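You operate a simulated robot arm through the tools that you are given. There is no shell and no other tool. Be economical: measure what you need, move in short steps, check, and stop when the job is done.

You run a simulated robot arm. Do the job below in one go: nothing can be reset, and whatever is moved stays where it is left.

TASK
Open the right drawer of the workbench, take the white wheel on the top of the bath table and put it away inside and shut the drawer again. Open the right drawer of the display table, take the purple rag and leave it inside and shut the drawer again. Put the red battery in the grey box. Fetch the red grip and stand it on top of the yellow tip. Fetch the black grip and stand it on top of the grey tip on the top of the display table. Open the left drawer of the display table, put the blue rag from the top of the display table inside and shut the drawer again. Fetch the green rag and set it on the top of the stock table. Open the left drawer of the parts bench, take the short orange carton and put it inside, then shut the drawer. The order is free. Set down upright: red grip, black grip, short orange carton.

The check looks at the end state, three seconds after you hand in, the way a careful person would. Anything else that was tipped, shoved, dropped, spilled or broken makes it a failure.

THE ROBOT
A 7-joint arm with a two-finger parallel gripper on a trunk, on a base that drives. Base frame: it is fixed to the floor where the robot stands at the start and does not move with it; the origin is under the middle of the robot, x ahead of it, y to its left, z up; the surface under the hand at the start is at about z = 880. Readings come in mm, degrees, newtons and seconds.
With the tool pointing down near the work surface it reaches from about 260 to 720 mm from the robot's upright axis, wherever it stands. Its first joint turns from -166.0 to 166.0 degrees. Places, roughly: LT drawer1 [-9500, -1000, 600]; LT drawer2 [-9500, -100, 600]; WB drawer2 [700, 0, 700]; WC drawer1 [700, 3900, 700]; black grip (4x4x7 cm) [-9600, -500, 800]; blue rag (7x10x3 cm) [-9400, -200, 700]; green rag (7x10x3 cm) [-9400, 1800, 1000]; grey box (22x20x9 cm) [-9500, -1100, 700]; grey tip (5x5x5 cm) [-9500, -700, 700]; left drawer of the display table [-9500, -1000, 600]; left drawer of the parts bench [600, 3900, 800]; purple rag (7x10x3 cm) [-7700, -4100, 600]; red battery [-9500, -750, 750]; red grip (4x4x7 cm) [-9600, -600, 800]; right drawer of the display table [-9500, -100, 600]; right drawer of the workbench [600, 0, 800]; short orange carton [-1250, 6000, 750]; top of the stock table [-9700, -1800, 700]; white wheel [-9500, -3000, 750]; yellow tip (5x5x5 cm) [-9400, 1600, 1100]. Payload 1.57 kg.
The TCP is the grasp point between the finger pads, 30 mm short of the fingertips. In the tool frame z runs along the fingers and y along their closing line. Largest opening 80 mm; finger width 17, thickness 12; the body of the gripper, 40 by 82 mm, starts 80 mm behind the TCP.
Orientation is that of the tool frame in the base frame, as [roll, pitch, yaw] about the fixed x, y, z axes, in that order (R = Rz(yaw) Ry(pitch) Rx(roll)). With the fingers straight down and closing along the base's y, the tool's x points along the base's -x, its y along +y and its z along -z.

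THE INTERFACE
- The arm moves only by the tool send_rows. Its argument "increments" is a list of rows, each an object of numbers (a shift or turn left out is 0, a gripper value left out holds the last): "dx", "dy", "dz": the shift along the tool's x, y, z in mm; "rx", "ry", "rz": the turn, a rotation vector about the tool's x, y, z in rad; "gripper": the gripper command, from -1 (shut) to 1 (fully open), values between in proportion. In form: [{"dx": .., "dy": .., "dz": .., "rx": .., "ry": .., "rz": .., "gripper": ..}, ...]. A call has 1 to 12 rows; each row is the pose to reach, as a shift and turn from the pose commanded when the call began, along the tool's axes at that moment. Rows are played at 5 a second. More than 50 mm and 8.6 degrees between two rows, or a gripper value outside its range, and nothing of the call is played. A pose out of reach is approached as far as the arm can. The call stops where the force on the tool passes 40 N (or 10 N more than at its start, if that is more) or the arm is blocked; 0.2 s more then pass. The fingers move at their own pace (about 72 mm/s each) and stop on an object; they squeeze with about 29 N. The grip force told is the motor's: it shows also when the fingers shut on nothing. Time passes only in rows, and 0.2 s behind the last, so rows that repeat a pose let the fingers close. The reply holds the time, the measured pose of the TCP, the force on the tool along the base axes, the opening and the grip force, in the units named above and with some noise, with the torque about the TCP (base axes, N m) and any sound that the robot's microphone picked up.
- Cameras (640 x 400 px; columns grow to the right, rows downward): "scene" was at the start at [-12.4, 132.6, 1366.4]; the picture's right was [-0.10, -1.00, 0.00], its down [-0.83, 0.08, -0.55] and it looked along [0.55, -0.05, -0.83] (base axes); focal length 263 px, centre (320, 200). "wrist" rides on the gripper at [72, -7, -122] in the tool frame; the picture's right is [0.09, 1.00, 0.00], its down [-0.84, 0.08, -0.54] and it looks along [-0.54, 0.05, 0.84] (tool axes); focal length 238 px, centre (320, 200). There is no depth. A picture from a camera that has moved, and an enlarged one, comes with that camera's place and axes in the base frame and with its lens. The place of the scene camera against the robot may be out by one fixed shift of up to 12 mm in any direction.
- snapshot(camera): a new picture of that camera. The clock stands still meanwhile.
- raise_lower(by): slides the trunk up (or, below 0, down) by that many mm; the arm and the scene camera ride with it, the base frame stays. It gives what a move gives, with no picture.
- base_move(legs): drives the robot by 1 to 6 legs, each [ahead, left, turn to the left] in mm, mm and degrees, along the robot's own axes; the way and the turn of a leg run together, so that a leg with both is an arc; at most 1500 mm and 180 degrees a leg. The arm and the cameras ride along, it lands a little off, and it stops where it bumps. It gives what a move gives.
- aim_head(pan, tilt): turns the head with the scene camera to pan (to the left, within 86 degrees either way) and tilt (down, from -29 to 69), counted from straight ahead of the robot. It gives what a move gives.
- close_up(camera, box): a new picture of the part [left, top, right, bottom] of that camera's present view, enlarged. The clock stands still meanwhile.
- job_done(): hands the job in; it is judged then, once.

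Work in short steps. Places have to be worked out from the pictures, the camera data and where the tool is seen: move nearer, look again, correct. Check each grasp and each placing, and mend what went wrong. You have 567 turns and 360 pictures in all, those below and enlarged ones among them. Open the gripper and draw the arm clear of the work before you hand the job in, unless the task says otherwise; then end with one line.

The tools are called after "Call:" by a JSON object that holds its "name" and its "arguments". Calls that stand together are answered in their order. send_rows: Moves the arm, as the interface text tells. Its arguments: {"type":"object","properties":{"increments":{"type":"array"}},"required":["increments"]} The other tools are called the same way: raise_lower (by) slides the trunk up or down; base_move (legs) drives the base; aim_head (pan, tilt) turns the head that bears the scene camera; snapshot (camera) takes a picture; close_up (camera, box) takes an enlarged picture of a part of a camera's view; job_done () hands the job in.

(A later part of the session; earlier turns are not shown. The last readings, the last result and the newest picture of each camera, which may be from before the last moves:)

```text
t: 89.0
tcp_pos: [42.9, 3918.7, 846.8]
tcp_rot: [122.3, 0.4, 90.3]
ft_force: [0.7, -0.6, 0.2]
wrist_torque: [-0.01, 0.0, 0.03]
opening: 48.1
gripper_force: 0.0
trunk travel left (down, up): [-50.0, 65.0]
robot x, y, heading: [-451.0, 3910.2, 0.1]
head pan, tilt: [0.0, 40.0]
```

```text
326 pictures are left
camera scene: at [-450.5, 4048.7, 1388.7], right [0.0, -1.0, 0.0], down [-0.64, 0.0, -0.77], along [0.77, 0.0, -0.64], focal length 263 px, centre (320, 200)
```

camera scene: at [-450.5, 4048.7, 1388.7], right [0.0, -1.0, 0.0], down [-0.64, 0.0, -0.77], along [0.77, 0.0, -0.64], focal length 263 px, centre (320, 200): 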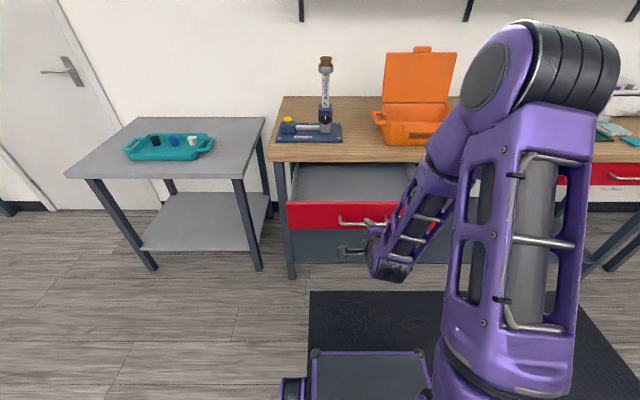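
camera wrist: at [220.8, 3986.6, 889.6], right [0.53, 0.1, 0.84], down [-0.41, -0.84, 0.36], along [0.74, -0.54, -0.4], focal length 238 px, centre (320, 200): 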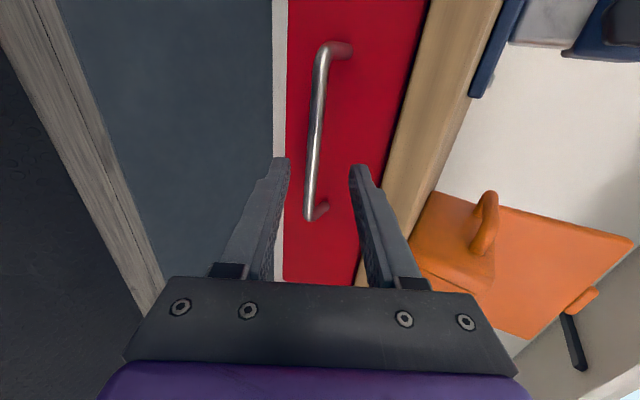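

The drawer is open and empty. I fold the arm to the travel pose and look left for the orange carton.

Call:
{"name": "send_rows", "arguments": {"increments": [{"dx": 7, "dy": 7, "dz": -11, "rx": 0.126}, {"dx": 14, "dy": 14, "dz": -22, "rx": 0.252}, {"dx": 22, "dy": 21, "dz": -33, "rx": 0.378}, {"dx": 29, "dy": 28, "dz": -43, "rx": 0.504}, {"dx": 36, "dy": 35, "dz": -54, "rx": 0.63}, {"dx": 43, "dy": 42, "dz": -65, "rx": 0.756}, {"dx": 50, "dy": 49, "dz": -76, "rx": 0.882}, {"dx": 58, "dy": 55, "dz": -87, "rx": 1.007}]}}

Call:
{"name": "send_rows", "arguments": {"increments": [{"rz": -0.13, "gripper": 1}, {"rz": -0.26}, {"rz": -0.39}, {"rz": -0.52}, {"rz": -0.65}, {"rz": -0.78}, {"rz": -0.91}, {"rz": -1.04}, {"rz": -1.17}, {"rz": -1.3}, {"rz": -1.43}, {"rz": -1.5708}]}}

Call:
{"name": "aim_head", "arguments": {"pan": 86, "tilt": 25}}

Call:
{"name": "snapshot", "arguments": {"camera": "scene"}}

```text
t: 90.8
tcp_pos: [-3.2, 3973.8, 939.9]
tcp_rot: [-179.9, 0.4, 90.2]
ft_force: [-0.1, 0.4, 0.0]
wrist_torque: [0.03, 0.02, -0.01]
opening: 48.1
gripper_force: 0.0
trunk travel left (down, up): [-50.0, 65.0]
robot x, y, heading: [-450.7, 3911.1, 0.1]
head pan, tilt: [0.0, 40.0]
```

```text
t: 93.5
tcp_pos: [-2.3, 3974.5, 939.4]
tcp_rot: [-179.6, 0.0, -179.6]
ft_force: [-0.4, 0.0, 0.9]
wrist_torque: [-0.01, -0.01, -0.02]
opening: 79.8
gripper_force: 0.0
trunk travel left (down, up): [-50.0, 65.0]
robot x, y, heading: [-451.7, 3908.2, 0.1]
head pan, tilt: [0.0, 40.0]
```

```text
t: 95.0
tcp_pos: [-1.8, 3973.8, 939.8]
tcp_rot: [-179.7, -0.1, -179.9]
ft_force: [0.8, -0.3, 0.1]
wrist_torque: [0.01, 0.03, 0.02]
opening: 80.1
gripper_force: 0.0
trunk travel left (down, up): [-50.0, 65.0]
robot x, y, heading: [-453.9, 3913.3, -0.1]
head pan, tilt: [85.9, 25.0]
```

```text
325 pictures are left
camera scene: at [-529.4, 4140.4, 1412.1], right [1.0, -0.07, 0.0], down [-0.03, -0.42, -0.91], along [0.06, 0.9, -0.42], focal length 263 px, centre (320, 200)
```

scene: 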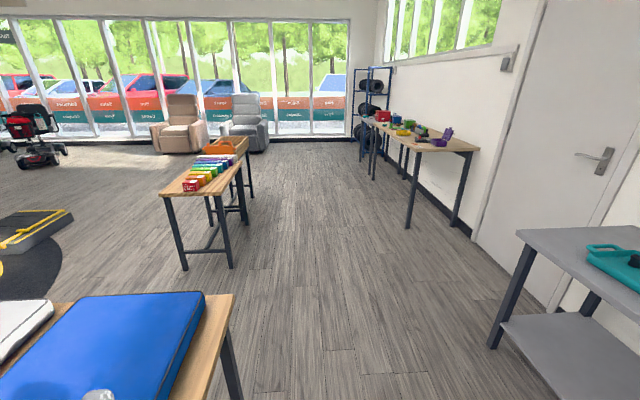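

A row of coloured cartons stands on a narrow table near [-1250, 6000]. I zoom in.

Call:
{"name": "close_up", "arguments": {"camera": "scene", "box": [150, 120, 270, 195]}}

```text
5.33 times, centred on (210, 158) of scene
camera zoom: at [-529.4, 4140.4, 1412.1], right [1.0, -0.07, 0.0], down [-0.03, -0.42, -0.91], along [0.06, 0.9, -0.42], focal length 1401 px, centre (907, 427)
```

zoom: 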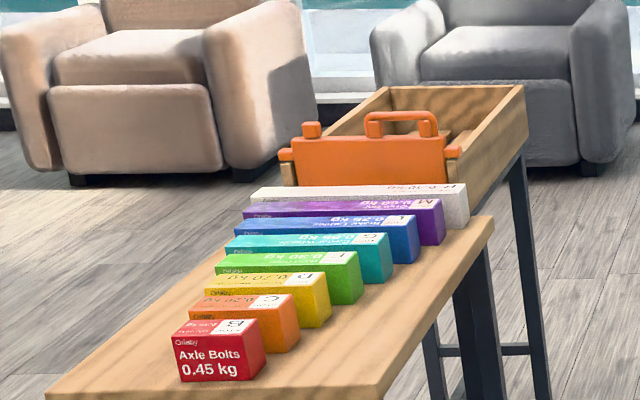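

The "C" orange carton is second in the row, around [-1260, 5860], long side along x. I'll edge forward, strafe past the case table, then turn around to face the carton table from the aisle.

Call:
{"name": "base_move", "arguments": {"legs": [[150, 0, 0], [0, 1000, 0], [0, 940, 0]]}}

Call:
{"name": "snapshot", "arguments": {"camera": "scene"}}

```text
t: 114.9
tcp_pos: [150.4, 5908.0, 939.0]
tcp_rot: [-179.7, -0.1, -179.9]
ft_force: [-0.2, -0.3, -0.2]
wrist_torque: [0.01, 0.0, 0.0]
opening: 80.0
gripper_force: 0.1
trunk travel left (down, up): [-50.0, 65.0]
robot x, y, heading: [-302.0, 5845.4, -0.2]
head pan, tilt: [85.9, 25.0]
```

```text
323 pictures are left
camera scene: at [-376.6, 6077.3, 1412.1], right [1.0, -0.07, 0.0], down [-0.03, -0.42, -0.91], along [0.07, 0.9, -0.42], focal length 263 px, centre (320, 200)
```

scene: 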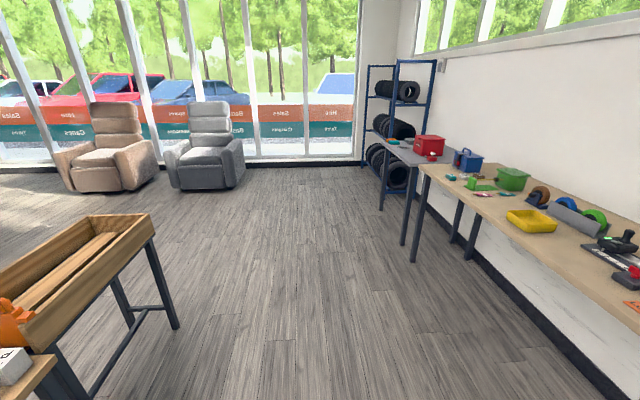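

Plenty of room here; I turn left 180° to face the carton table.

Call:
{"name": "base_move", "arguments": {"legs": [[0, 0, 90], [0, 0, 90]]}}

Call:
{"name": "aim_head", "arguments": {"pan": 0, "tilt": 40}}

Call:
{"name": "snapshot", "arguments": {"camera": "scene"}}

```text
t: 123.2
tcp_pos: [-750.9, 5780.5, 940.0]
tcp_rot: [-179.6, 0.0, 0.4]
ft_force: [0.7, 0.6, -0.1]
wrist_torque: [0.01, -0.02, -0.02]
opening: 79.7
gripper_force: 0.0
trunk travel left (down, up): [-50.0, 65.0]
robot x, y, heading: [-298.6, 5850.8, -179.5]
head pan, tilt: [85.9, 25.0]
```

```text
t: 124.8
tcp_pos: [-751.4, 5779.5, 939.2]
tcp_rot: [-179.7, 0.0, 0.4]
ft_force: [-0.2, 0.9, 0.3]
wrist_torque: [0.01, 0.03, 0.01]
opening: 80.3
gripper_force: 0.0
trunk travel left (down, up): [-50.0, 65.0]
robot x, y, heading: [-299.7, 5843.3, -179.5]
head pan, tilt: [0.0, 40.0]
```

```text
322 pictures are left
camera scene: at [-287.7, 5705.3, 1388.8], right [-0.01, 1.0, 0.0], down [0.64, 0.0, -0.77], along [-0.77, 0.0, -0.64], focal length 263 px, centre (320, 200)
```

scene: 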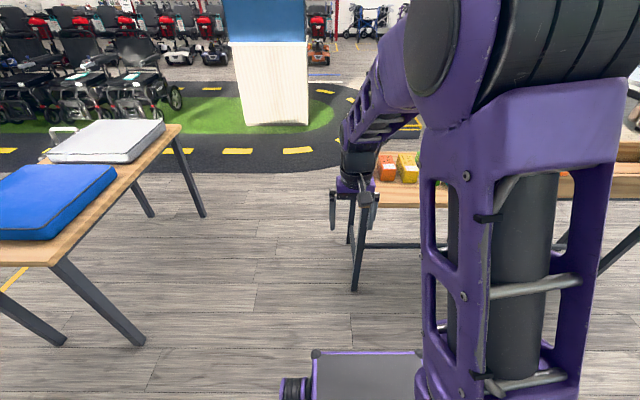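

Facing the table now. I drive forward 280 mm and view the cartons with both cameras.

Call:
{"name": "base_move", "arguments": {"legs": [[280, 0, -0.5]]}}

Call:
{"name": "snapshot", "arguments": {"camera": "scene"}}

Call:
{"name": "snapshot", "arguments": {"camera": "wrist"}}

```text
t: 126.7
tcp_pos: [-1026.9, 5782.8, 938.7]
tcp_rot: [-179.8, 0.0, -0.1]
ft_force: [-0.8, -0.4, 0.1]
wrist_torque: [-0.02, -0.02, -0.02]
opening: 79.8
gripper_force: 0.0
trunk travel left (down, up): [-50.0, 65.0]
robot x, y, heading: [-578.3, 5845.2, 179.6]
head pan, tilt: [0.0, 40.0]
```

```text
321 pictures are left
camera scene: at [-564.1, 5705.1, 1388.8], right [0.0, 1.0, 0.0], down [0.64, 0.0, -0.77], along [-0.77, 0.0, -0.64], focal length 263 px, centre (320, 200)
```

scene: 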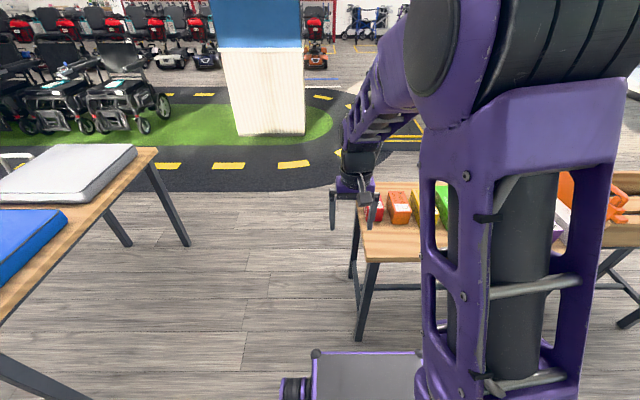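

```text
320 pictures are left
camera wrist: at [-955.7, 5789.0, 1060.4], right [0.09, -1.0, -0.01], down [-0.84, -0.08, 0.54], along [-0.54, -0.04, -0.84], focal length 238 px, centre (320, 200)
```

wrist: 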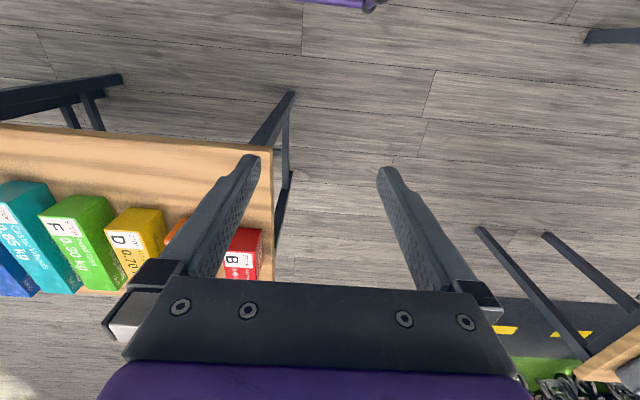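

The orange carton is around [-1245, 5970]. I shift the base 160 mm to the right and look again.

Call:
{"name": "base_move", "arguments": {"legs": [[0, -160, 0.3]]}}

Call:
{"name": "snapshot", "arguments": {"camera": "wrist"}}

Call:
{"name": "close_up", "arguments": {"camera": "scene", "box": [280, 160, 440, 260]}}

```text
t: 128.9
tcp_pos: [-1026.5, 5945.7, 938.8]
tcp_rot: [-179.8, 0.1, 0.1]
ft_force: [0.2, -0.5, -0.5]
wrist_torque: [-0.01, -0.01, 0.01]
opening: 80.3
gripper_force: 0.1
trunk travel left (down, up): [-50.0, 65.0]
robot x, y, heading: [-571.4, 6009.0, 179.7]
head pan, tilt: [0.0, 40.0]
```

```text
319 pictures are left
camera wrist: at [-955.3, 5951.1, 1060.4], right [0.09, -1.0, -0.01], down [-0.84, -0.08, 0.54], along [-0.54, -0.05, -0.84], focal length 238 px, centre (320, 200)
```

wrist: 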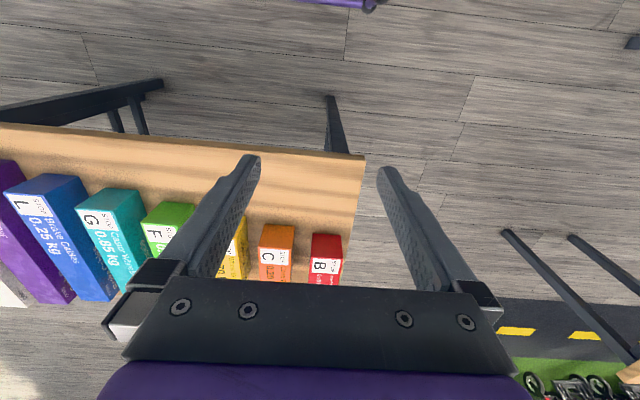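

```text
4.00 times, centred on (360, 210) of scene
camera zoom: at [-563.5, 5868.3, 1388.8], right [0.0, 1.0, 0.0], down [0.64, 0.0, -0.77], along [-0.77, 0.0, -0.64], focal length 1051 px, centre (160, 160)
```

zoom: 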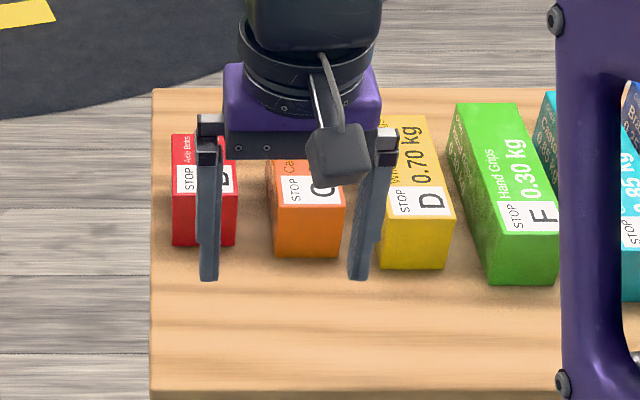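

The cartons are about 60 mm wide with roughly 40 mm gaps, so a grip along y fits. I put the centre of the orange one near [-1255, 5991], and move the hand above it.

Call:
{"name": "base_move", "arguments": {"legs": [[50, 0, 0.3]]}}

Call:
{"name": "send_rows", "arguments": {"increments": [{"dx": -42, "dy": -11}, {"dx": -84, "dy": -22}, {"dx": -126, "dy": -33}, {"dx": -168, "dy": -45}]}}

Call:
{"name": "snapshot", "arguments": {"camera": "wrist"}}

Call:
{"name": "close_up", "arguments": {"camera": "scene", "box": [280, 140, 440, 240]}}

```text
t: 129.8
tcp_pos: [-1075.8, 5941.7, 939.7]
tcp_rot: [-179.6, -0.1, 0.4]
ft_force: [0.2, 0.8, 0.2]
wrist_torque: [-0.02, 0.01, 0.01]
opening: 80.1
gripper_force: 0.0
trunk travel left (down, up): [-50.0, 65.0]
robot x, y, heading: [-623.6, 6009.0, -179.7]
head pan, tilt: [0.0, 40.0]
```

```text
t: 130.8
tcp_pos: [-1242.7, 5987.5, 939.2]
tcp_rot: [-179.6, -0.1, 0.4]
ft_force: [0.0, -0.2, 0.7]
wrist_torque: [0.01, 0.05, 0.0]
opening: 80.2
gripper_force: 0.2
trunk travel left (down, up): [-50.0, 65.0]
robot x, y, heading: [-628.1, 6010.5, -179.6]
head pan, tilt: [0.0, 40.0]
```

```text
317 pictures are left
camera wrist: at [-1171.9, 5994.1, 1060.8], right [0.1, -0.99, -0.01], down [-0.84, -0.09, 0.54], along [-0.54, -0.05, -0.84], focal length 238 px, centre (320, 200)
```

wrist: 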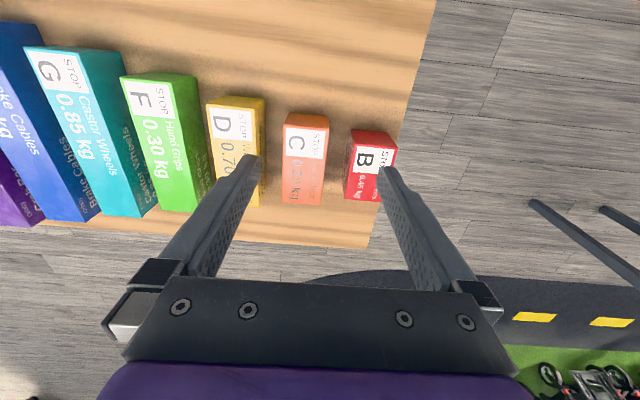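

```text
4.00 times, centred on (360, 190) of scene
camera zoom: at [-612.0, 5868.3, 1388.8], right [-0.01, 1.0, 0.0], down [0.64, 0.0, -0.77], along [-0.77, 0.0, -0.64], focal length 1051 px, centre (160, 240)
```

zoom: 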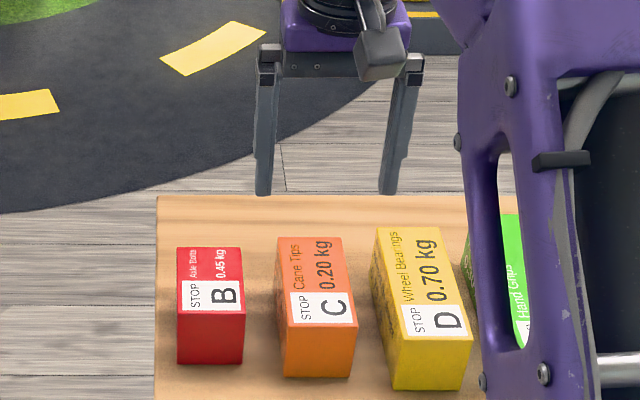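

Combining both views, the carton top is at z≈750, spans x -1262…-1383 and is centred at y≈6004. I move over it and come down partway to check.

Call:
{"name": "send_rows", "arguments": {"increments": [{"dx": -30, "dy": -8}, {"dx": -60, "dy": -16}, {"dx": -60, "dy": -16, "dz": 40}, {"dx": -60, "dy": -16, "dz": 80}, {"dx": -60, "dy": -16, "dz": 120}]}}

Call:
{"name": "snapshot", "arguments": {"camera": "wrist"}}

Call:
{"name": "close_up", "arguments": {"camera": "scene", "box": [280, 140, 440, 240]}}

```text
t: 132.1
tcp_pos: [-1305.2, 6002.1, 821.5]
tcp_rot: [-179.7, 0.0, 0.4]
ft_force: [0.5, -0.4, 0.9]
wrist_torque: [-0.02, -0.04, -0.01]
opening: 79.9
gripper_force: 0.1
trunk travel left (down, up): [-50.0, 65.0]
robot x, y, heading: [-625.1, 6005.9, -179.4]
head pan, tilt: [0.0, 40.0]
```

```text
315 pictures are left
camera wrist: at [-1234.0, 6008.9, 941.6], right [0.1, -0.99, -0.01], down [-0.84, -0.09, 0.54], along [-0.54, -0.05, -0.84], focal length 238 px, centre (320, 200)
```

wrist: 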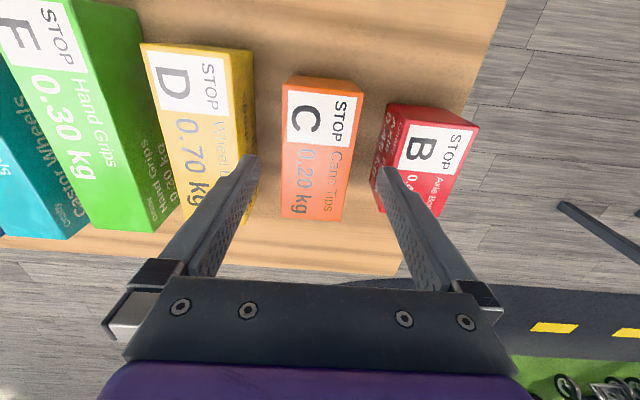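

```text
4.00 times, centred on (360, 190) of scene
camera zoom: at [-612.1, 5868.3, 1388.8], right [-0.01, 1.0, 0.0], down [0.64, 0.0, -0.77], along [-0.77, 0.0, -0.64], focal length 1051 px, centre (160, 240)
```

zoom: 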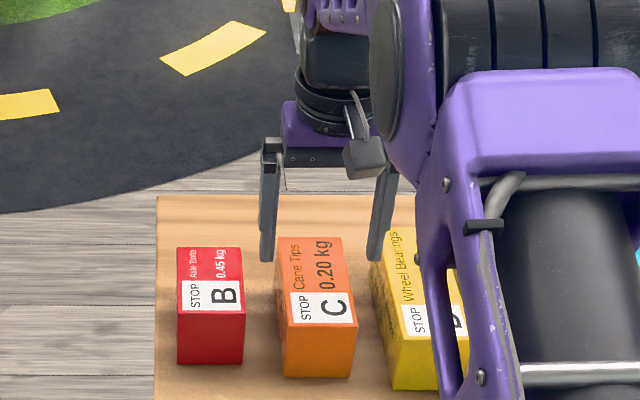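

The carton is at x -1262…-1381, y≈6004, centred under the fingers. I descend to z≈727 and close.

Call:
{"name": "send_rows", "arguments": {"increments": [{"dx": -5, "dy": -2, "dz": 32}, {"dx": -8, "dy": -2, "dz": 64}, {"dx": -8, "dy": -2, "dz": 94}]}}

Call:
{"name": "send_rows", "arguments": {"increments": [{"gripper": -1}, {"gripper": -1}, {"gripper": -1}, {"gripper": -1}]}}

Call:
{"name": "snapshot", "arguments": {"camera": "wrist"}}

```text
t: 132.8
tcp_pos: [-1313.5, 6005.8, 725.4]
tcp_rot: [-179.7, 0.1, 0.4]
ft_force: [0.0, -0.7, 0.5]
wrist_torque: [0.0, -0.01, 0.01]
opening: 80.0
gripper_force: 0.0
trunk travel left (down, up): [-50.0, 65.0]
robot x, y, heading: [-632.0, 6010.9, -179.7]
head pan, tilt: [0.0, 40.0]
```

```text
t: 133.8
tcp_pos: [-1313.2, 6005.3, 724.7]
tcp_rot: [-179.7, -0.1, 0.4]
ft_force: [-1.2, 0.6, 0.4]
wrist_torque: [-0.06, 0.12, 0.03]
opening: 59.8
gripper_force: 29.1
trunk travel left (down, up): [-50.0, 65.0]
robot x, y, heading: [-626.4, 6009.8, -179.7]
head pan, tilt: [0.0, 40.0]
```

```text
313 pictures are left
camera wrist: at [-1242.2, 6011.5, 846.5], right [0.1, -0.99, -0.01], down [-0.84, -0.09, 0.54], along [-0.54, -0.05, -0.84], focal length 238 px, centre (320, 200)
```

wrist: 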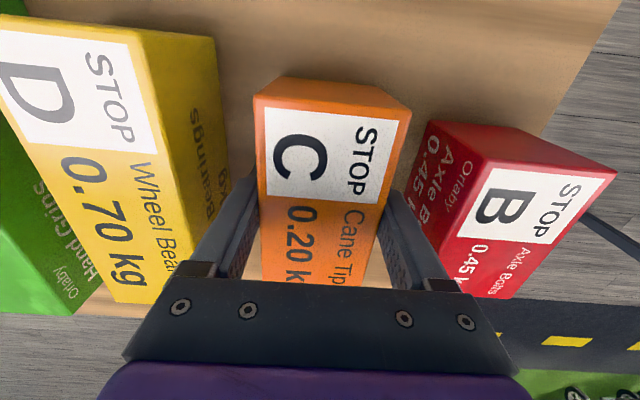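

The carton is gripped at 60 mm. I lift it straight up, then retract to the travel pose.

Call:
{"name": "send_rows", "arguments": {"increments": [{"dz": -40}, {"dz": -80}, {"dz": -120}, {"dz": -165}, {"dz": -210}, {"dx": 45, "dz": -215}, {"dx": 90, "dz": -215, "dy": 15}, {"dx": 135, "dz": -215, "dy": 30}, {"dx": 180, "dz": -215, "dy": 45}, {"dx": 225, "dz": -215, "dy": 60}]}}

Call:
{"name": "snapshot", "arguments": {"camera": "scene"}}

```text
t: 136.1
tcp_pos: [-1087.2, 5946.4, 939.6]
tcp_rot: [-179.6, 0.0, 0.4]
ft_force: [0.3, -0.2, -1.8]
wrist_torque: [0.0, -0.01, 0.0]
opening: 59.6
gripper_force: 28.9
trunk travel left (down, up): [-50.0, 65.0]
robot x, y, heading: [-625.2, 6010.8, -179.8]
head pan, tilt: [0.0, 40.0]
```

```text
312 pictures are left
camera scene: at [-612.6, 5868.3, 1388.8], right [-0.01, 1.0, 0.0], down [0.64, 0.0, -0.77], along [-0.77, 0.0, -0.64], focal length 263 px, centre (320, 200)
```

scene: 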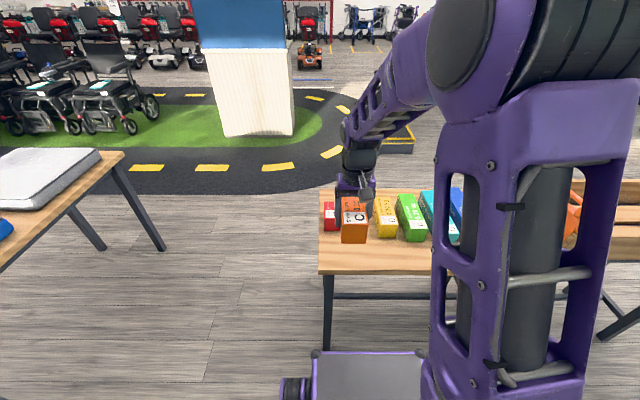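

The carton is secure. I reverse the route: back off, turn, and strafe along the aisle to the open drawer.

Call:
{"name": "base_move", "arguments": {"legs": [[-325, 0, 0], [0, 0, -90], [0, 0, -90], [0, -1050, 0], [0, -1000, 0]]}}

Call:
{"name": "snapshot", "arguments": {"camera": "scene"}}

Call:
{"name": "snapshot", "arguments": {"camera": "wrist"}}

```text
t: 165.5
tcp_pos: [155.4, 4028.6, 938.4]
tcp_rot: [-179.6, -0.1, -179.8]
ft_force: [0.7, -0.1, -1.9]
wrist_torque: [-0.02, -0.02, -0.01]
opening: 59.7
gripper_force: 29.0
trunk travel left (down, up): [-50.0, 65.0]
robot x, y, heading: [-307.2, 3966.3, 0.3]
head pan, tilt: [0.0, 40.0]
```

```text
311 pictures are left
camera scene: at [-304.6, 4106.9, 1388.8], right [0.0, -1.0, 0.0], down [-0.64, 0.0, -0.77], along [0.77, 0.0, -0.64], focal length 263 px, centre (320, 200)
```

scene: 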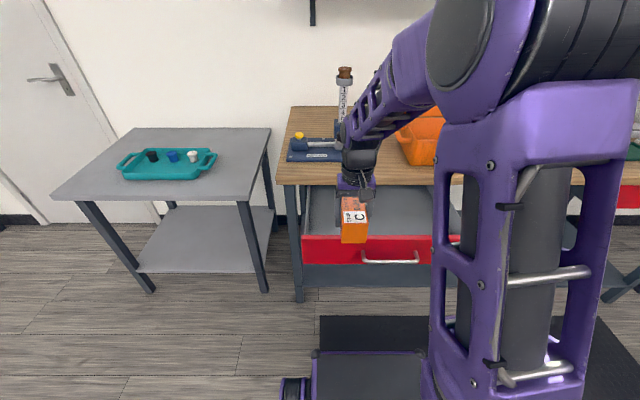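

```text
310 pictures are left
camera wrist: at [82.7, 4021.9, 1060.6], right [-0.1, 1.0, -0.01], down [0.84, 0.08, 0.54], along [0.54, 0.05, -0.84], focal length 238 px, centre (320, 200)
```

wrist: 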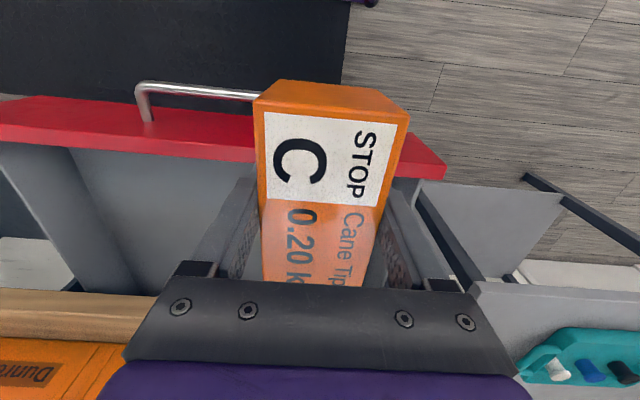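

I move over the drawer (target about [282, 3960]) and lower to just above it.

Call:
{"name": "send_rows", "arguments": {"increments": [{"dx": -42, "dy": -22}, {"dx": -84, "dy": -45}, {"dx": -127, "dy": -68}, {"dx": -127, "dy": -68, "dz": 30}, {"dx": -127, "dy": -68, "dz": 60}]}}

Call:
{"name": "snapshot", "arguments": {"camera": "scene"}}

Call:
{"name": "snapshot", "arguments": {"camera": "wrist"}}

```text
t: 166.7
tcp_pos: [282.1, 3958.7, 878.4]
tcp_rot: [-179.7, 0.0, -179.8]
ft_force: [-0.2, -0.3, -2.4]
wrist_torque: [0.01, 0.0, -0.01]
opening: 59.6
gripper_force: 28.7
trunk travel left (down, up): [-50.0, 65.0]
robot x, y, heading: [-307.0, 3966.5, -0.0]
head pan, tilt: [0.0, 40.0]
```

```text
309 pictures are left
camera scene: at [-304.7, 4106.9, 1388.8], right [0.0, -1.0, 0.0], down [-0.64, 0.0, -0.77], along [0.77, 0.0, -0.64], focal length 263 px, centre (320, 200)
```

scene: 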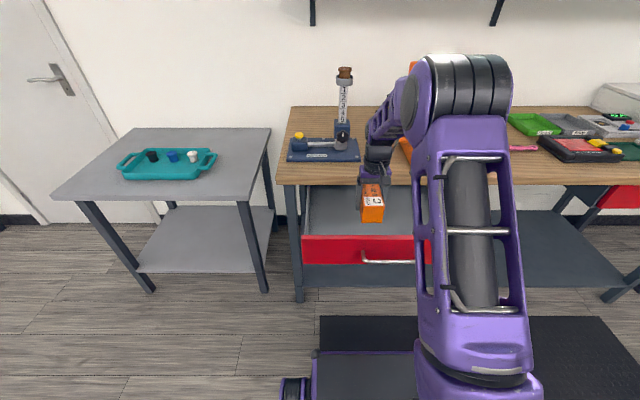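

```text
308 pictures are left
camera wrist: at [209.3, 3952.2, 1001.3], right [-0.1, 1.0, -0.01], down [0.84, 0.08, 0.54], along [0.54, 0.05, -0.84], focal length 238 px, centre (320, 200)
```

wrist: 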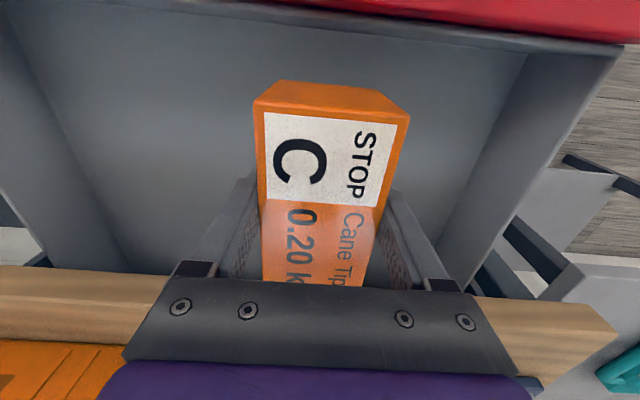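

Well inside the drawer. I lower in steps until I feel the floor.

Call:
{"name": "send_rows", "arguments": {"increments": [{"dz": 15}, {"dz": 30}, {"dz": 45}, {"dz": 60}]}}

Call:
{"name": "send_rows", "arguments": {"increments": [{"dz": 4}, {"dz": 8}]}}

Call:
{"name": "snapshot", "arguments": {"camera": "wrist"}}

```text
t: 167.7
tcp_pos: [280.2, 3958.8, 819.8]
tcp_rot: [-179.7, 0.0, -179.8]
ft_force: [0.5, 0.0, -1.8]
wrist_torque: [0.02, 0.02, -0.01]
opening: 59.7
gripper_force: 29.1
trunk travel left (down, up): [-50.0, 65.0]
robot x, y, heading: [-303.9, 3966.5, 0.1]
head pan, tilt: [0.0, 40.0]
```

```text
t: 168.3
tcp_pos: [280.5, 3958.7, 811.9]
tcp_rot: [-179.6, 0.0, -179.8]
ft_force: [0.1, -0.6, -0.7]
wrist_torque: [0.03, 0.05, -0.02]
opening: 59.8
gripper_force: 29.0
trunk travel left (down, up): [-50.0, 65.0]
robot x, y, heading: [-307.7, 3970.8, 0.2]
head pan, tilt: [0.0, 40.0]
```

```text
307 pictures are left
camera wrist: at [209.3, 3953.0, 933.5], right [-0.1, 1.0, -0.01], down [0.84, 0.08, 0.54], along [0.54, 0.05, -0.84], focal length 238 px, centre (320, 200)
```

wrist: 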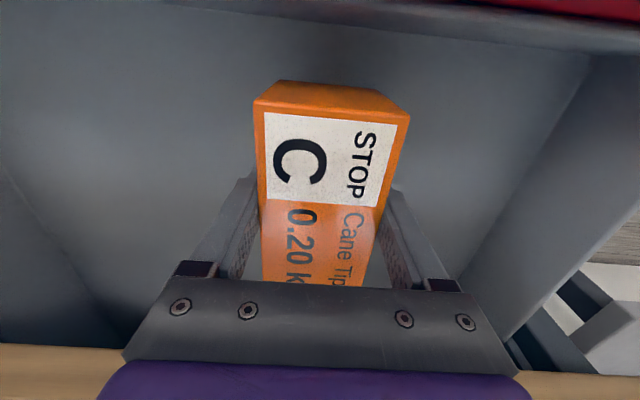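

No contact yet; I continue in small steps.

Call:
{"name": "send_rows", "arguments": {"increments": [{"dz": 3}, {"dz": 6}, {"dz": 9}]}}

Call:
{"name": "send_rows", "arguments": {"increments": [{"dz": 3}, {"dz": 6}, {"dz": 9}]}}

```text
t: 169.1
tcp_pos: [282.2, 3960.1, 803.1]
tcp_rot: [-179.7, 0.0, -179.7]
ft_force: [0.2, 0.2, -1.6]
wrist_torque: [-0.01, 0.04, -0.02]
opening: 59.4
gripper_force: 29.6
trunk travel left (down, up): [-50.0, 65.0]
robot x, y, heading: [-301.4, 3968.4, -0.3]
head pan, tilt: [0.0, 40.0]
```

```text
t: 169.9
tcp_pos: [282.9, 3959.1, 792.3]
tcp_rot: [-179.7, 0.1, -179.7]
ft_force: [-0.3, -0.4, -2.1]
wrist_torque: [0.0, -0.01, -0.01]
opening: 59.6
gripper_force: 29.7
trunk travel left (down, up): [-50.0, 65.0]
robot x, y, heading: [-306.8, 3965.2, -0.1]
head pan, tilt: [0.0, 40.0]
```

Call:
{"name": "send_rows", "arguments": {"increments": [{"dz": 3}, {"dz": 6}, {"dz": 9}]}}

Call:
{"name": "send_rows", "arguments": {"increments": [{"dz": 3}, {"dz": 6}, {"dz": 9}]}}

Call:
{"name": "close_up", "arguments": {"camera": "scene", "box": [280, 160, 480, 285]}}

```text
t: 170.7
tcp_pos: [282.8, 3959.1, 784.8]
tcp_rot: [-179.7, 0.0, -179.9]
ft_force: [-0.1, -0.7, -1.6]
wrist_torque: [0.01, 0.01, 0.01]
opening: 59.7
gripper_force: 28.9
trunk travel left (down, up): [-50.0, 65.0]
robot x, y, heading: [-307.7, 3964.5, 0.2]
head pan, tilt: [0.0, 40.0]
```

```text
t: 171.5
tcp_pos: [282.8, 3959.5, 776.6]
tcp_rot: [-179.7, -0.1, -179.7]
ft_force: [-0.1, 0.5, -2.2]
wrist_torque: [0.02, 0.02, -0.01]
opening: 59.7
gripper_force: 29.0
trunk travel left (down, up): [-50.0, 65.0]
robot x, y, heading: [-305.7, 3972.2, 0.0]
head pan, tilt: [0.0, 40.0]
```

```text
3.20 times, centred on (380, 222) of scene
camera zoom: at [-304.6, 4106.9, 1388.8], right [0.0, -1.0, 0.0], down [-0.64, 0.0, -0.77], along [0.77, 0.0, -0.64], focal length 841 px, centre (128, 128)
```

zoom: 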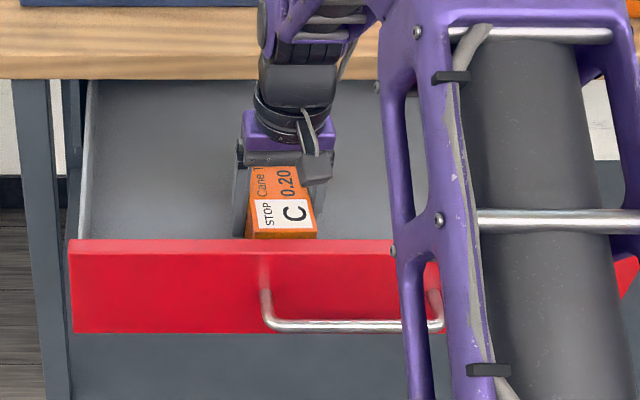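

Call:
{"name": "send_rows", "arguments": {"increments": [{"dz": 3}, {"dz": 6}, {"dz": 9}, {"dz": 12}]}}

Call:
{"name": "send_rows", "arguments": {"increments": [{"dz": 3}, {"dz": 6}, {"dz": 9}, {"dz": 12}]}}

```text
t: 172.5
tcp_pos: [284.0, 3960.2, 767.0]
tcp_rot: [-179.6, 0.5, -180.0]
ft_force: [-2.2, -4.1, 29.0]
wrist_torque: [0.81, -2.3, 0.04]
opening: 59.0
gripper_force: 24.8
trunk travel left (down, up): [-50.0, 65.0]
robot x, y, heading: [-311.9, 3966.6, 0.3]
head pan, tilt: [0.0, 40.0]
```

```text
t: 172.9
tcp_pos: [284.4, 3959.7, 766.5]
tcp_rot: [-179.5, 0.6, -179.9]
ft_force: [0.3, -1.0, 14.7]
wrist_torque: [0.45, 0.84, 0.07]
opening: 60.0
gripper_force: 29.0
trunk travel left (down, up): [-50.0, 65.0]
robot x, y, heading: [-307.2, 3966.4, 0.1]
head pan, tilt: [0.0, 40.0]
stopped in row 1: the force on the tool passed its limit at 43 N (the readings are from after the stop); the commanded pose is now the measured one
```

Floor contact at TCP z≈767. I open the fingers and lift out.

Call:
{"name": "send_rows", "arguments": {"increments": [{"dz": -1, "gripper": 1}, {"dz": -1, "gripper": 1}, {"dz": -1, "gripper": 1}, {"dz": -40, "gripper": 1}, {"dz": -80}, {"dz": -120}, {"dz": -170}, {"dz": -172, "dx": 45}, {"dz": -172, "dx": 90}, {"dz": -172, "dx": 130}]}}

Call:
{"name": "snapshot", "arguments": {"camera": "scene"}}

Call:
{"name": "snapshot", "arguments": {"camera": "wrist"}}

```text
t: 175.1
tcp_pos: [154.4, 3955.0, 936.3]
tcp_rot: [-179.6, 0.4, -179.9]
ft_force: [0.0, -0.5, -0.2]
wrist_torque: [0.0, -0.02, 0.01]
opening: 80.3
gripper_force: 0.1
trunk travel left (down, up): [-50.0, 65.0]
robot x, y, heading: [-305.2, 3970.6, 0.4]
head pan, tilt: [0.0, 40.0]
```

```text
305 pictures are left
camera scene: at [-304.4, 4106.8, 1388.8], right [0.0, -1.0, 0.0], down [-0.64, 0.0, -0.77], along [0.77, 0.0, -0.64], focal length 263 px, centre (320, 200)
```

scene: 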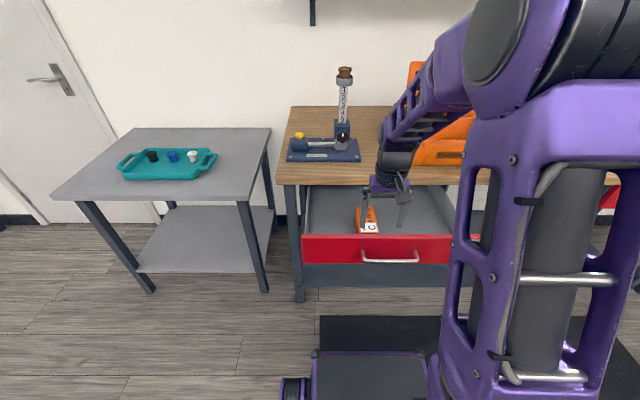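

```text
304 pictures are left
camera wrist: at [81.6, 3949.5, 1056.8], right [-0.09, 1.0, -0.01], down [0.83, 0.08, 0.55], along [0.55, 0.05, -0.84], focal length 238 px, centre (320, 200)
```

wrist: 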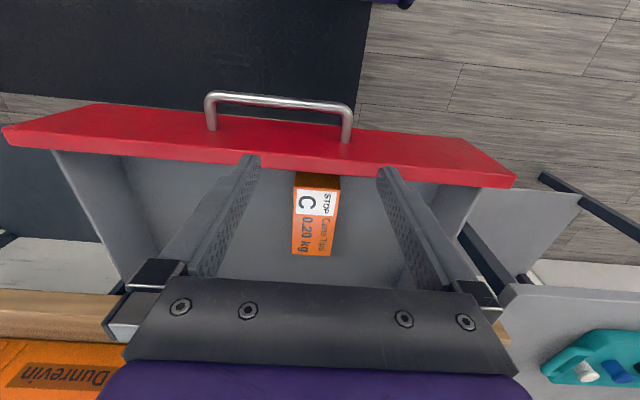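

The carton stands upright in the drawer. I back off, close the fingers, lower them in front of the bar, and then push the drawer shut.

Call:
{"name": "base_move", "arguments": {"legs": [[-160, 0, 0]]}}

Call:
{"name": "send_rows", "arguments": {"increments": [{"dy": -20, "dz": 30, "gripper": -1}, {"dy": -38, "dz": 65}, {"dy": -38, "dz": 100}, {"dy": -38, "dz": 133}]}}

Call:
{"name": "snapshot", "arguments": {"camera": "wrist"}}

```text
t: 176.6
tcp_pos: [-3.6, 3956.9, 934.9]
tcp_rot: [-179.6, 0.4, -179.7]
ft_force: [0.0, -0.3, 0.1]
wrist_torque: [0.02, -0.01, 0.01]
opening: 80.0
gripper_force: 0.1
trunk travel left (down, up): [-50.0, 65.0]
robot x, y, heading: [-466.0, 3967.8, 0.2]
head pan, tilt: [0.0, 40.0]
```

```text
t: 177.6
tcp_pos: [-2.8, 3919.4, 803.6]
tcp_rot: [-179.7, 0.4, -179.7]
ft_force: [-0.5, -0.3, 0.2]
wrist_torque: [-0.02, 0.01, 0.07]
opening: 0.0
gripper_force: 21.3
trunk travel left (down, up): [-50.0, 65.0]
robot x, y, heading: [-463.8, 3963.6, 0.1]
head pan, tilt: [0.0, 40.0]
```

```text
303 pictures are left
camera wrist: at [-75.9, 3912.0, 924.7], right [-0.1, 1.0, -0.01], down [0.83, 0.09, 0.55], along [0.55, 0.05, -0.84], focal length 238 px, centre (320, 200)
```

wrist: 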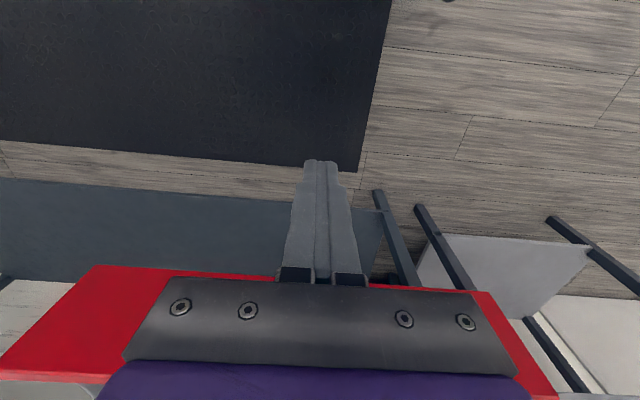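

Fingers are in front of the bar. I push by driving forward 310 mm.

Call:
{"name": "base_move", "arguments": {"legs": [[310, 0, 0]]}}

Call:
{"name": "snapshot", "arguments": {"camera": "scene"}}

```text
t: 179.7
tcp_pos: [310.0, 3918.4, 804.1]
tcp_rot: [-179.5, 0.4, -179.8]
ft_force: [0.3, 0.4, 0.0]
wrist_torque: [-0.01, -0.01, 0.01]
opening: 0.0
gripper_force: 21.3
trunk travel left (down, up): [-50.0, 65.0]
robot x, y, heading: [-151.9, 3967.9, 0.3]
head pan, tilt: [0.0, 40.0]
```

```text
302 pictures are left
camera scene: at [-150.9, 4107.4, 1388.8], right [0.0, -1.0, 0.0], down [-0.64, 0.0, -0.77], along [0.77, 0.0, -0.64], focal length 263 px, centre (320, 200)
```

scene: 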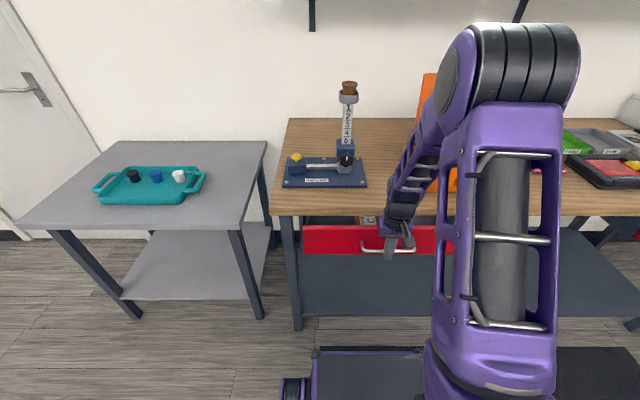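

The drawer is mostly shut and moves freely. I finish with a gentle arm push until I feel it seat.

Call:
{"name": "send_rows", "arguments": {"increments": [{"dx": -12}, {"dx": -24}, {"dx": -36}, {"dx": -46}, {"dx": -54}, {"dx": -60}, {"dx": -66}]}}

Call:
{"name": "close_up", "arguments": {"camera": "scene", "box": [270, 180, 470, 305]}}

```text
t: 181.2
tcp_pos: [373.4, 3919.5, 803.4]
tcp_rot: [-179.6, 0.1, -179.8]
ft_force: [-12.3, -0.6, 2.8]
wrist_torque: [0.0, 0.16, 0.02]
opening: 0.1
gripper_force: 21.4
trunk travel left (down, up): [-50.0, 65.0]
robot x, y, heading: [-154.0, 3967.3, 0.0]
head pan, tilt: [0.0, 40.0]
```

```text
3.20 times, centred on (370, 242) of scene
camera zoom: at [-151.8, 4107.4, 1388.9], right [0.0, -1.0, 0.0], down [-0.64, 0.0, -0.77], along [0.77, 0.0, -0.64], focal length 841 px, centre (160, 64)
```

zoom: 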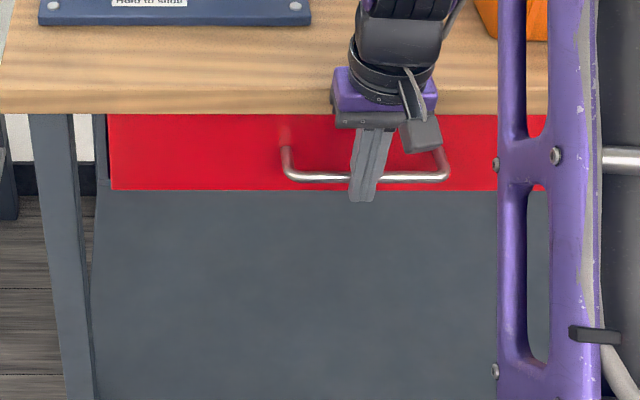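

The drawer is shut and seated. I retract, then head back along the aisle to the south end and look west.

Call:
{"name": "send_rows", "arguments": {"increments": [{"dx": 40}, {"dx": 40, "dz": -45}, {"dx": 60, "dz": -90}, {"dx": 76, "dz": -135, "dy": 40, "gripper": 0}]}}

Call:
{"name": "base_move", "arguments": {"legs": [[-240, 0, 0], [0, -1400, 0], [0, -1400, 0], [0, -1200, 0]]}}

Call:
{"name": "aim_head", "arguments": {"pan": -80, "tilt": 25}}

Call:
{"name": "snapshot", "arguments": {"camera": "scene"}}

```text
refused: row 4 steps farther than a row can; nothing moved
```

```text
t: 218.4
tcp_pos: [152.9, 90.6, 803.3]
tcp_rot: [179.3, 0.5, -179.1]
ft_force: [-0.4, 1.4, 0.5]
wrist_torque: [-0.01, 0.01, 0.02]
opening: 0.0
gripper_force: 21.5
trunk travel left (down, up): [-50.0, 65.0]
robot x, y, heading: [-376.6, 125.8, -0.0]
head pan, tilt: [0.0, 40.0]
stopped in leg 4: the force on the tool passed its limit at 52 N (the readings are from after the stop); the commanded pose is now the measured one
```

```text
t: 219.9
tcp_pos: [154.3, 90.2, 803.5]
tcp_rot: [179.3, 0.3, -179.1]
ft_force: [0.1, 2.7, -0.8]
wrist_torque: [0.01, 0.03, 0.0]
opening: 0.0
gripper_force: 22.2
trunk travel left (down, up): [-50.0, 65.0]
robot x, y, heading: [-376.6, 126.0, -0.2]
head pan, tilt: [-80.0, 25.0]
```

```text
300 pictures are left
camera scene: at [-442.4, 174.6, 1412.1], right [-0.98, -0.18, 0.0], down [-0.07, 0.42, -0.91], along [0.16, -0.89, -0.42], focal length 263 px, centre (320, 200)
```

scene: 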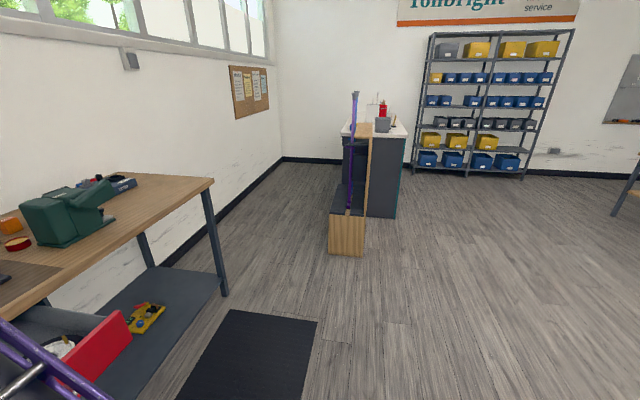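

My retract call was refused, so the low fingers brushed the workbench's handle post and stopped; the drawer looks fine. I lift straight up first.

Call:
{"name": "send_rows", "arguments": {"increments": [{"dy": 5}, {"dy": 5, "dz": -45}, {"dy": 5, "dz": -90}, {"dy": 5, "dz": -135}, {"dx": 40, "dy": 20, "dz": -135, "gripper": 0}, {"dx": 76, "dy": 40, "dz": -135}]}}

Call:
{"name": "aim_head", "arguments": {"pan": 0, "tilt": 40}}

Call:
{"name": "snapshot", "arguments": {"camera": "scene"}}

```text
t: 221.3
tcp_pos: [76.5, 127.4, 939.6]
tcp_rot: [179.3, 0.2, -179.1]
ft_force: [-0.1, -0.1, -0.3]
wrist_torque: [0.0, 0.01, -0.01]
opening: 40.1
gripper_force: 0.0
trunk travel left (down, up): [-50.0, 65.0]
robot x, y, heading: [-379.7, 124.2, 0.3]
head pan, tilt: [-80.0, 25.0]
```

```text
t: 222.8
tcp_pos: [77.4, 127.0, 939.3]
tcp_rot: [179.4, 0.3, -179.1]
ft_force: [0.4, -0.3, 0.9]
wrist_torque: [0.04, 0.02, 0.01]
opening: 39.8
gripper_force: 0.0
trunk travel left (down, up): [-50.0, 65.0]
robot x, y, heading: [-376.4, 127.1, 0.2]
head pan, tilt: [0.0, 40.0]
```

```text
299 pictures are left
camera scene: at [-373.5, 265.1, 1388.8], right [0.0, -1.0, 0.0], down [-0.64, 0.0, -0.77], along [0.77, 0.0, -0.64], focal length 263 px, centre (320, 200)
```

scene: 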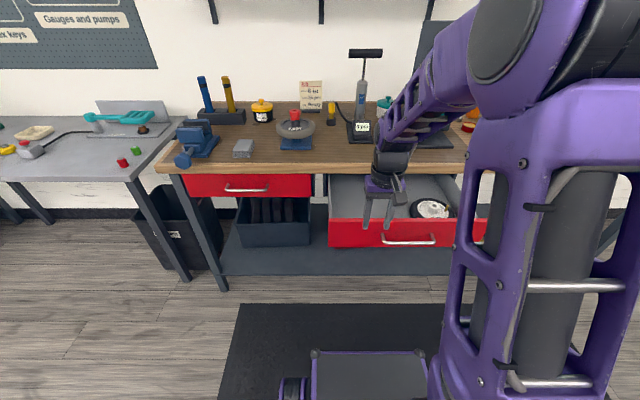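

The drawer is unharmed. I strafe to y≈-900 and turn right to face west, over clear floor.

Call:
{"name": "base_move", "arguments": {"legs": [[0, -1030, 0], [0, 0, -90]]}}

Call:
{"name": "aim_head", "arguments": {"pan": -70, "tilt": 25}}

Call:
{"name": "snapshot", "arguments": {"camera": "scene"}}

```text
t: 236.9
tcp_pos: [-376.7, -1348.5, 940.0]
tcp_rot: [179.5, 0.3, 90.4]
ft_force: [-0.2, 0.7, 0.3]
wrist_torque: [-0.02, -0.01, 0.03]
opening: 40.0
gripper_force: 0.0
trunk travel left (down, up): [-50.0, 65.0]
robot x, y, heading: [-372.5, -895.1, -90.4]
head pan, tilt: [0.0, 40.0]
```

```text
t: 238.3
tcp_pos: [-374.4, -1348.3, 939.5]
tcp_rot: [179.4, 0.4, 90.5]
ft_force: [-0.3, 0.3, 0.1]
wrist_torque: [-0.01, 0.0, 0.02]
opening: 40.0
gripper_force: 0.1
trunk travel left (down, up): [-50.0, 65.0]
robot x, y, heading: [-372.7, -892.6, -90.6]
head pan, tilt: [-70.0, 25.0]
```

```text
298 pictures are left
camera scene: at [-311.6, -839.4, 1412.1], right [-0.33, 0.94, 0.0], down [0.4, 0.14, -0.91], along [-0.85, -0.3, -0.42], focal length 263 px, centre (320, 200)
```

scene: 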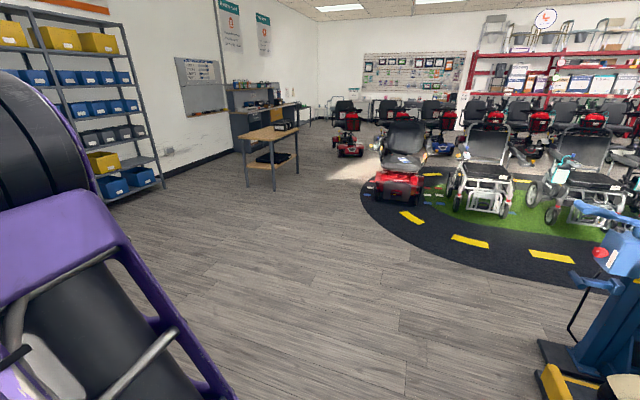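

The way west lies at about y≈-1800, between a table (y<-2500) and the scooters (y>-1000). I turn west and drive.

Call:
{"name": "base_move", "arguments": {"legs": [[0, 0, -90], [1200, 0, 0.5], [0, 900, 0], [1000, 0, 0]]}}

Call:
{"name": "aim_head", "arguments": {"pan": 0, "tilt": 25}}

Call:
{"name": "snapshot", "arguments": {"camera": "scene"}}

```text
t: 261.9
tcp_pos: [-3055.3, -1813.8, 939.9]
tcp_rot: [179.4, 0.2, 0.9]
ft_force: [0.3, 0.4, 1.0]
wrist_torque: [0.01, 0.03, 0.0]
opening: 39.9
gripper_force: 0.1
trunk travel left (down, up): [-50.0, 65.0]
robot x, y, heading: [-2605.3, -1809.8, -179.8]
head pan, tilt: [-70.0, 25.0]
```

```text
t: 263.3
tcp_pos: [-3055.1, -1814.3, 938.9]
tcp_rot: [179.4, 0.3, 1.0]
ft_force: [-0.1, -0.6, -0.8]
wrist_torque: [0.02, -0.03, -0.04]
opening: 40.0
gripper_force: 0.0
trunk travel left (down, up): [-50.0, 65.0]
robot x, y, heading: [-2601.3, -1808.9, -179.7]
head pan, tilt: [0.0, 25.0]
```

```text
297 pictures are left
camera scene: at [-2597.3, -1952.5, 1412.1], right [0.0, 1.0, 0.0], down [0.42, 0.0, -0.91], along [-0.91, 0.0, -0.42], focal length 263 px, centre (320, 200)
```

scene: 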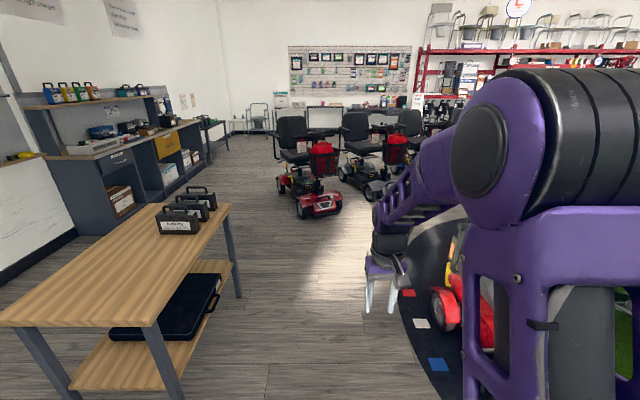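

Two scooters stand ahead at x≈-5250, y>-2530. I go forward past the table, then shift south to y≈-3050, and look again.

Call:
{"name": "base_move", "arguments": {"legs": [[940, 0, 0], [930, 0, 0], [0, 1230, 0]]}}

Call:
{"name": "snapshot", "arguments": {"camera": "scene"}}

```text
t: 284.5
tcp_pos: [-4948.7, -3042.1, 939.9]
tcp_rot: [179.5, 0.4, 0.4]
ft_force: [-0.1, -0.2, 0.0]
wrist_torque: [-0.01, 0.0, -0.01]
opening: 39.7
gripper_force: 0.0
trunk travel left (down, up): [-50.0, 65.0]
robot x, y, heading: [-4496.6, -3041.7, 179.6]
head pan, tilt: [0.0, 25.0]
```

```text
296 pictures are left
camera scene: at [-4493.1, -3184.7, 1412.1], right [0.01, 1.0, 0.0], down [0.42, 0.0, -0.91], along [-0.91, 0.01, -0.42], focal length 263 px, centre (320, 200)
```

scene: 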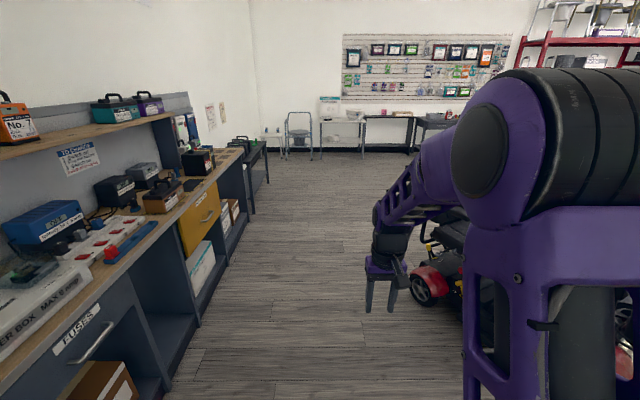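

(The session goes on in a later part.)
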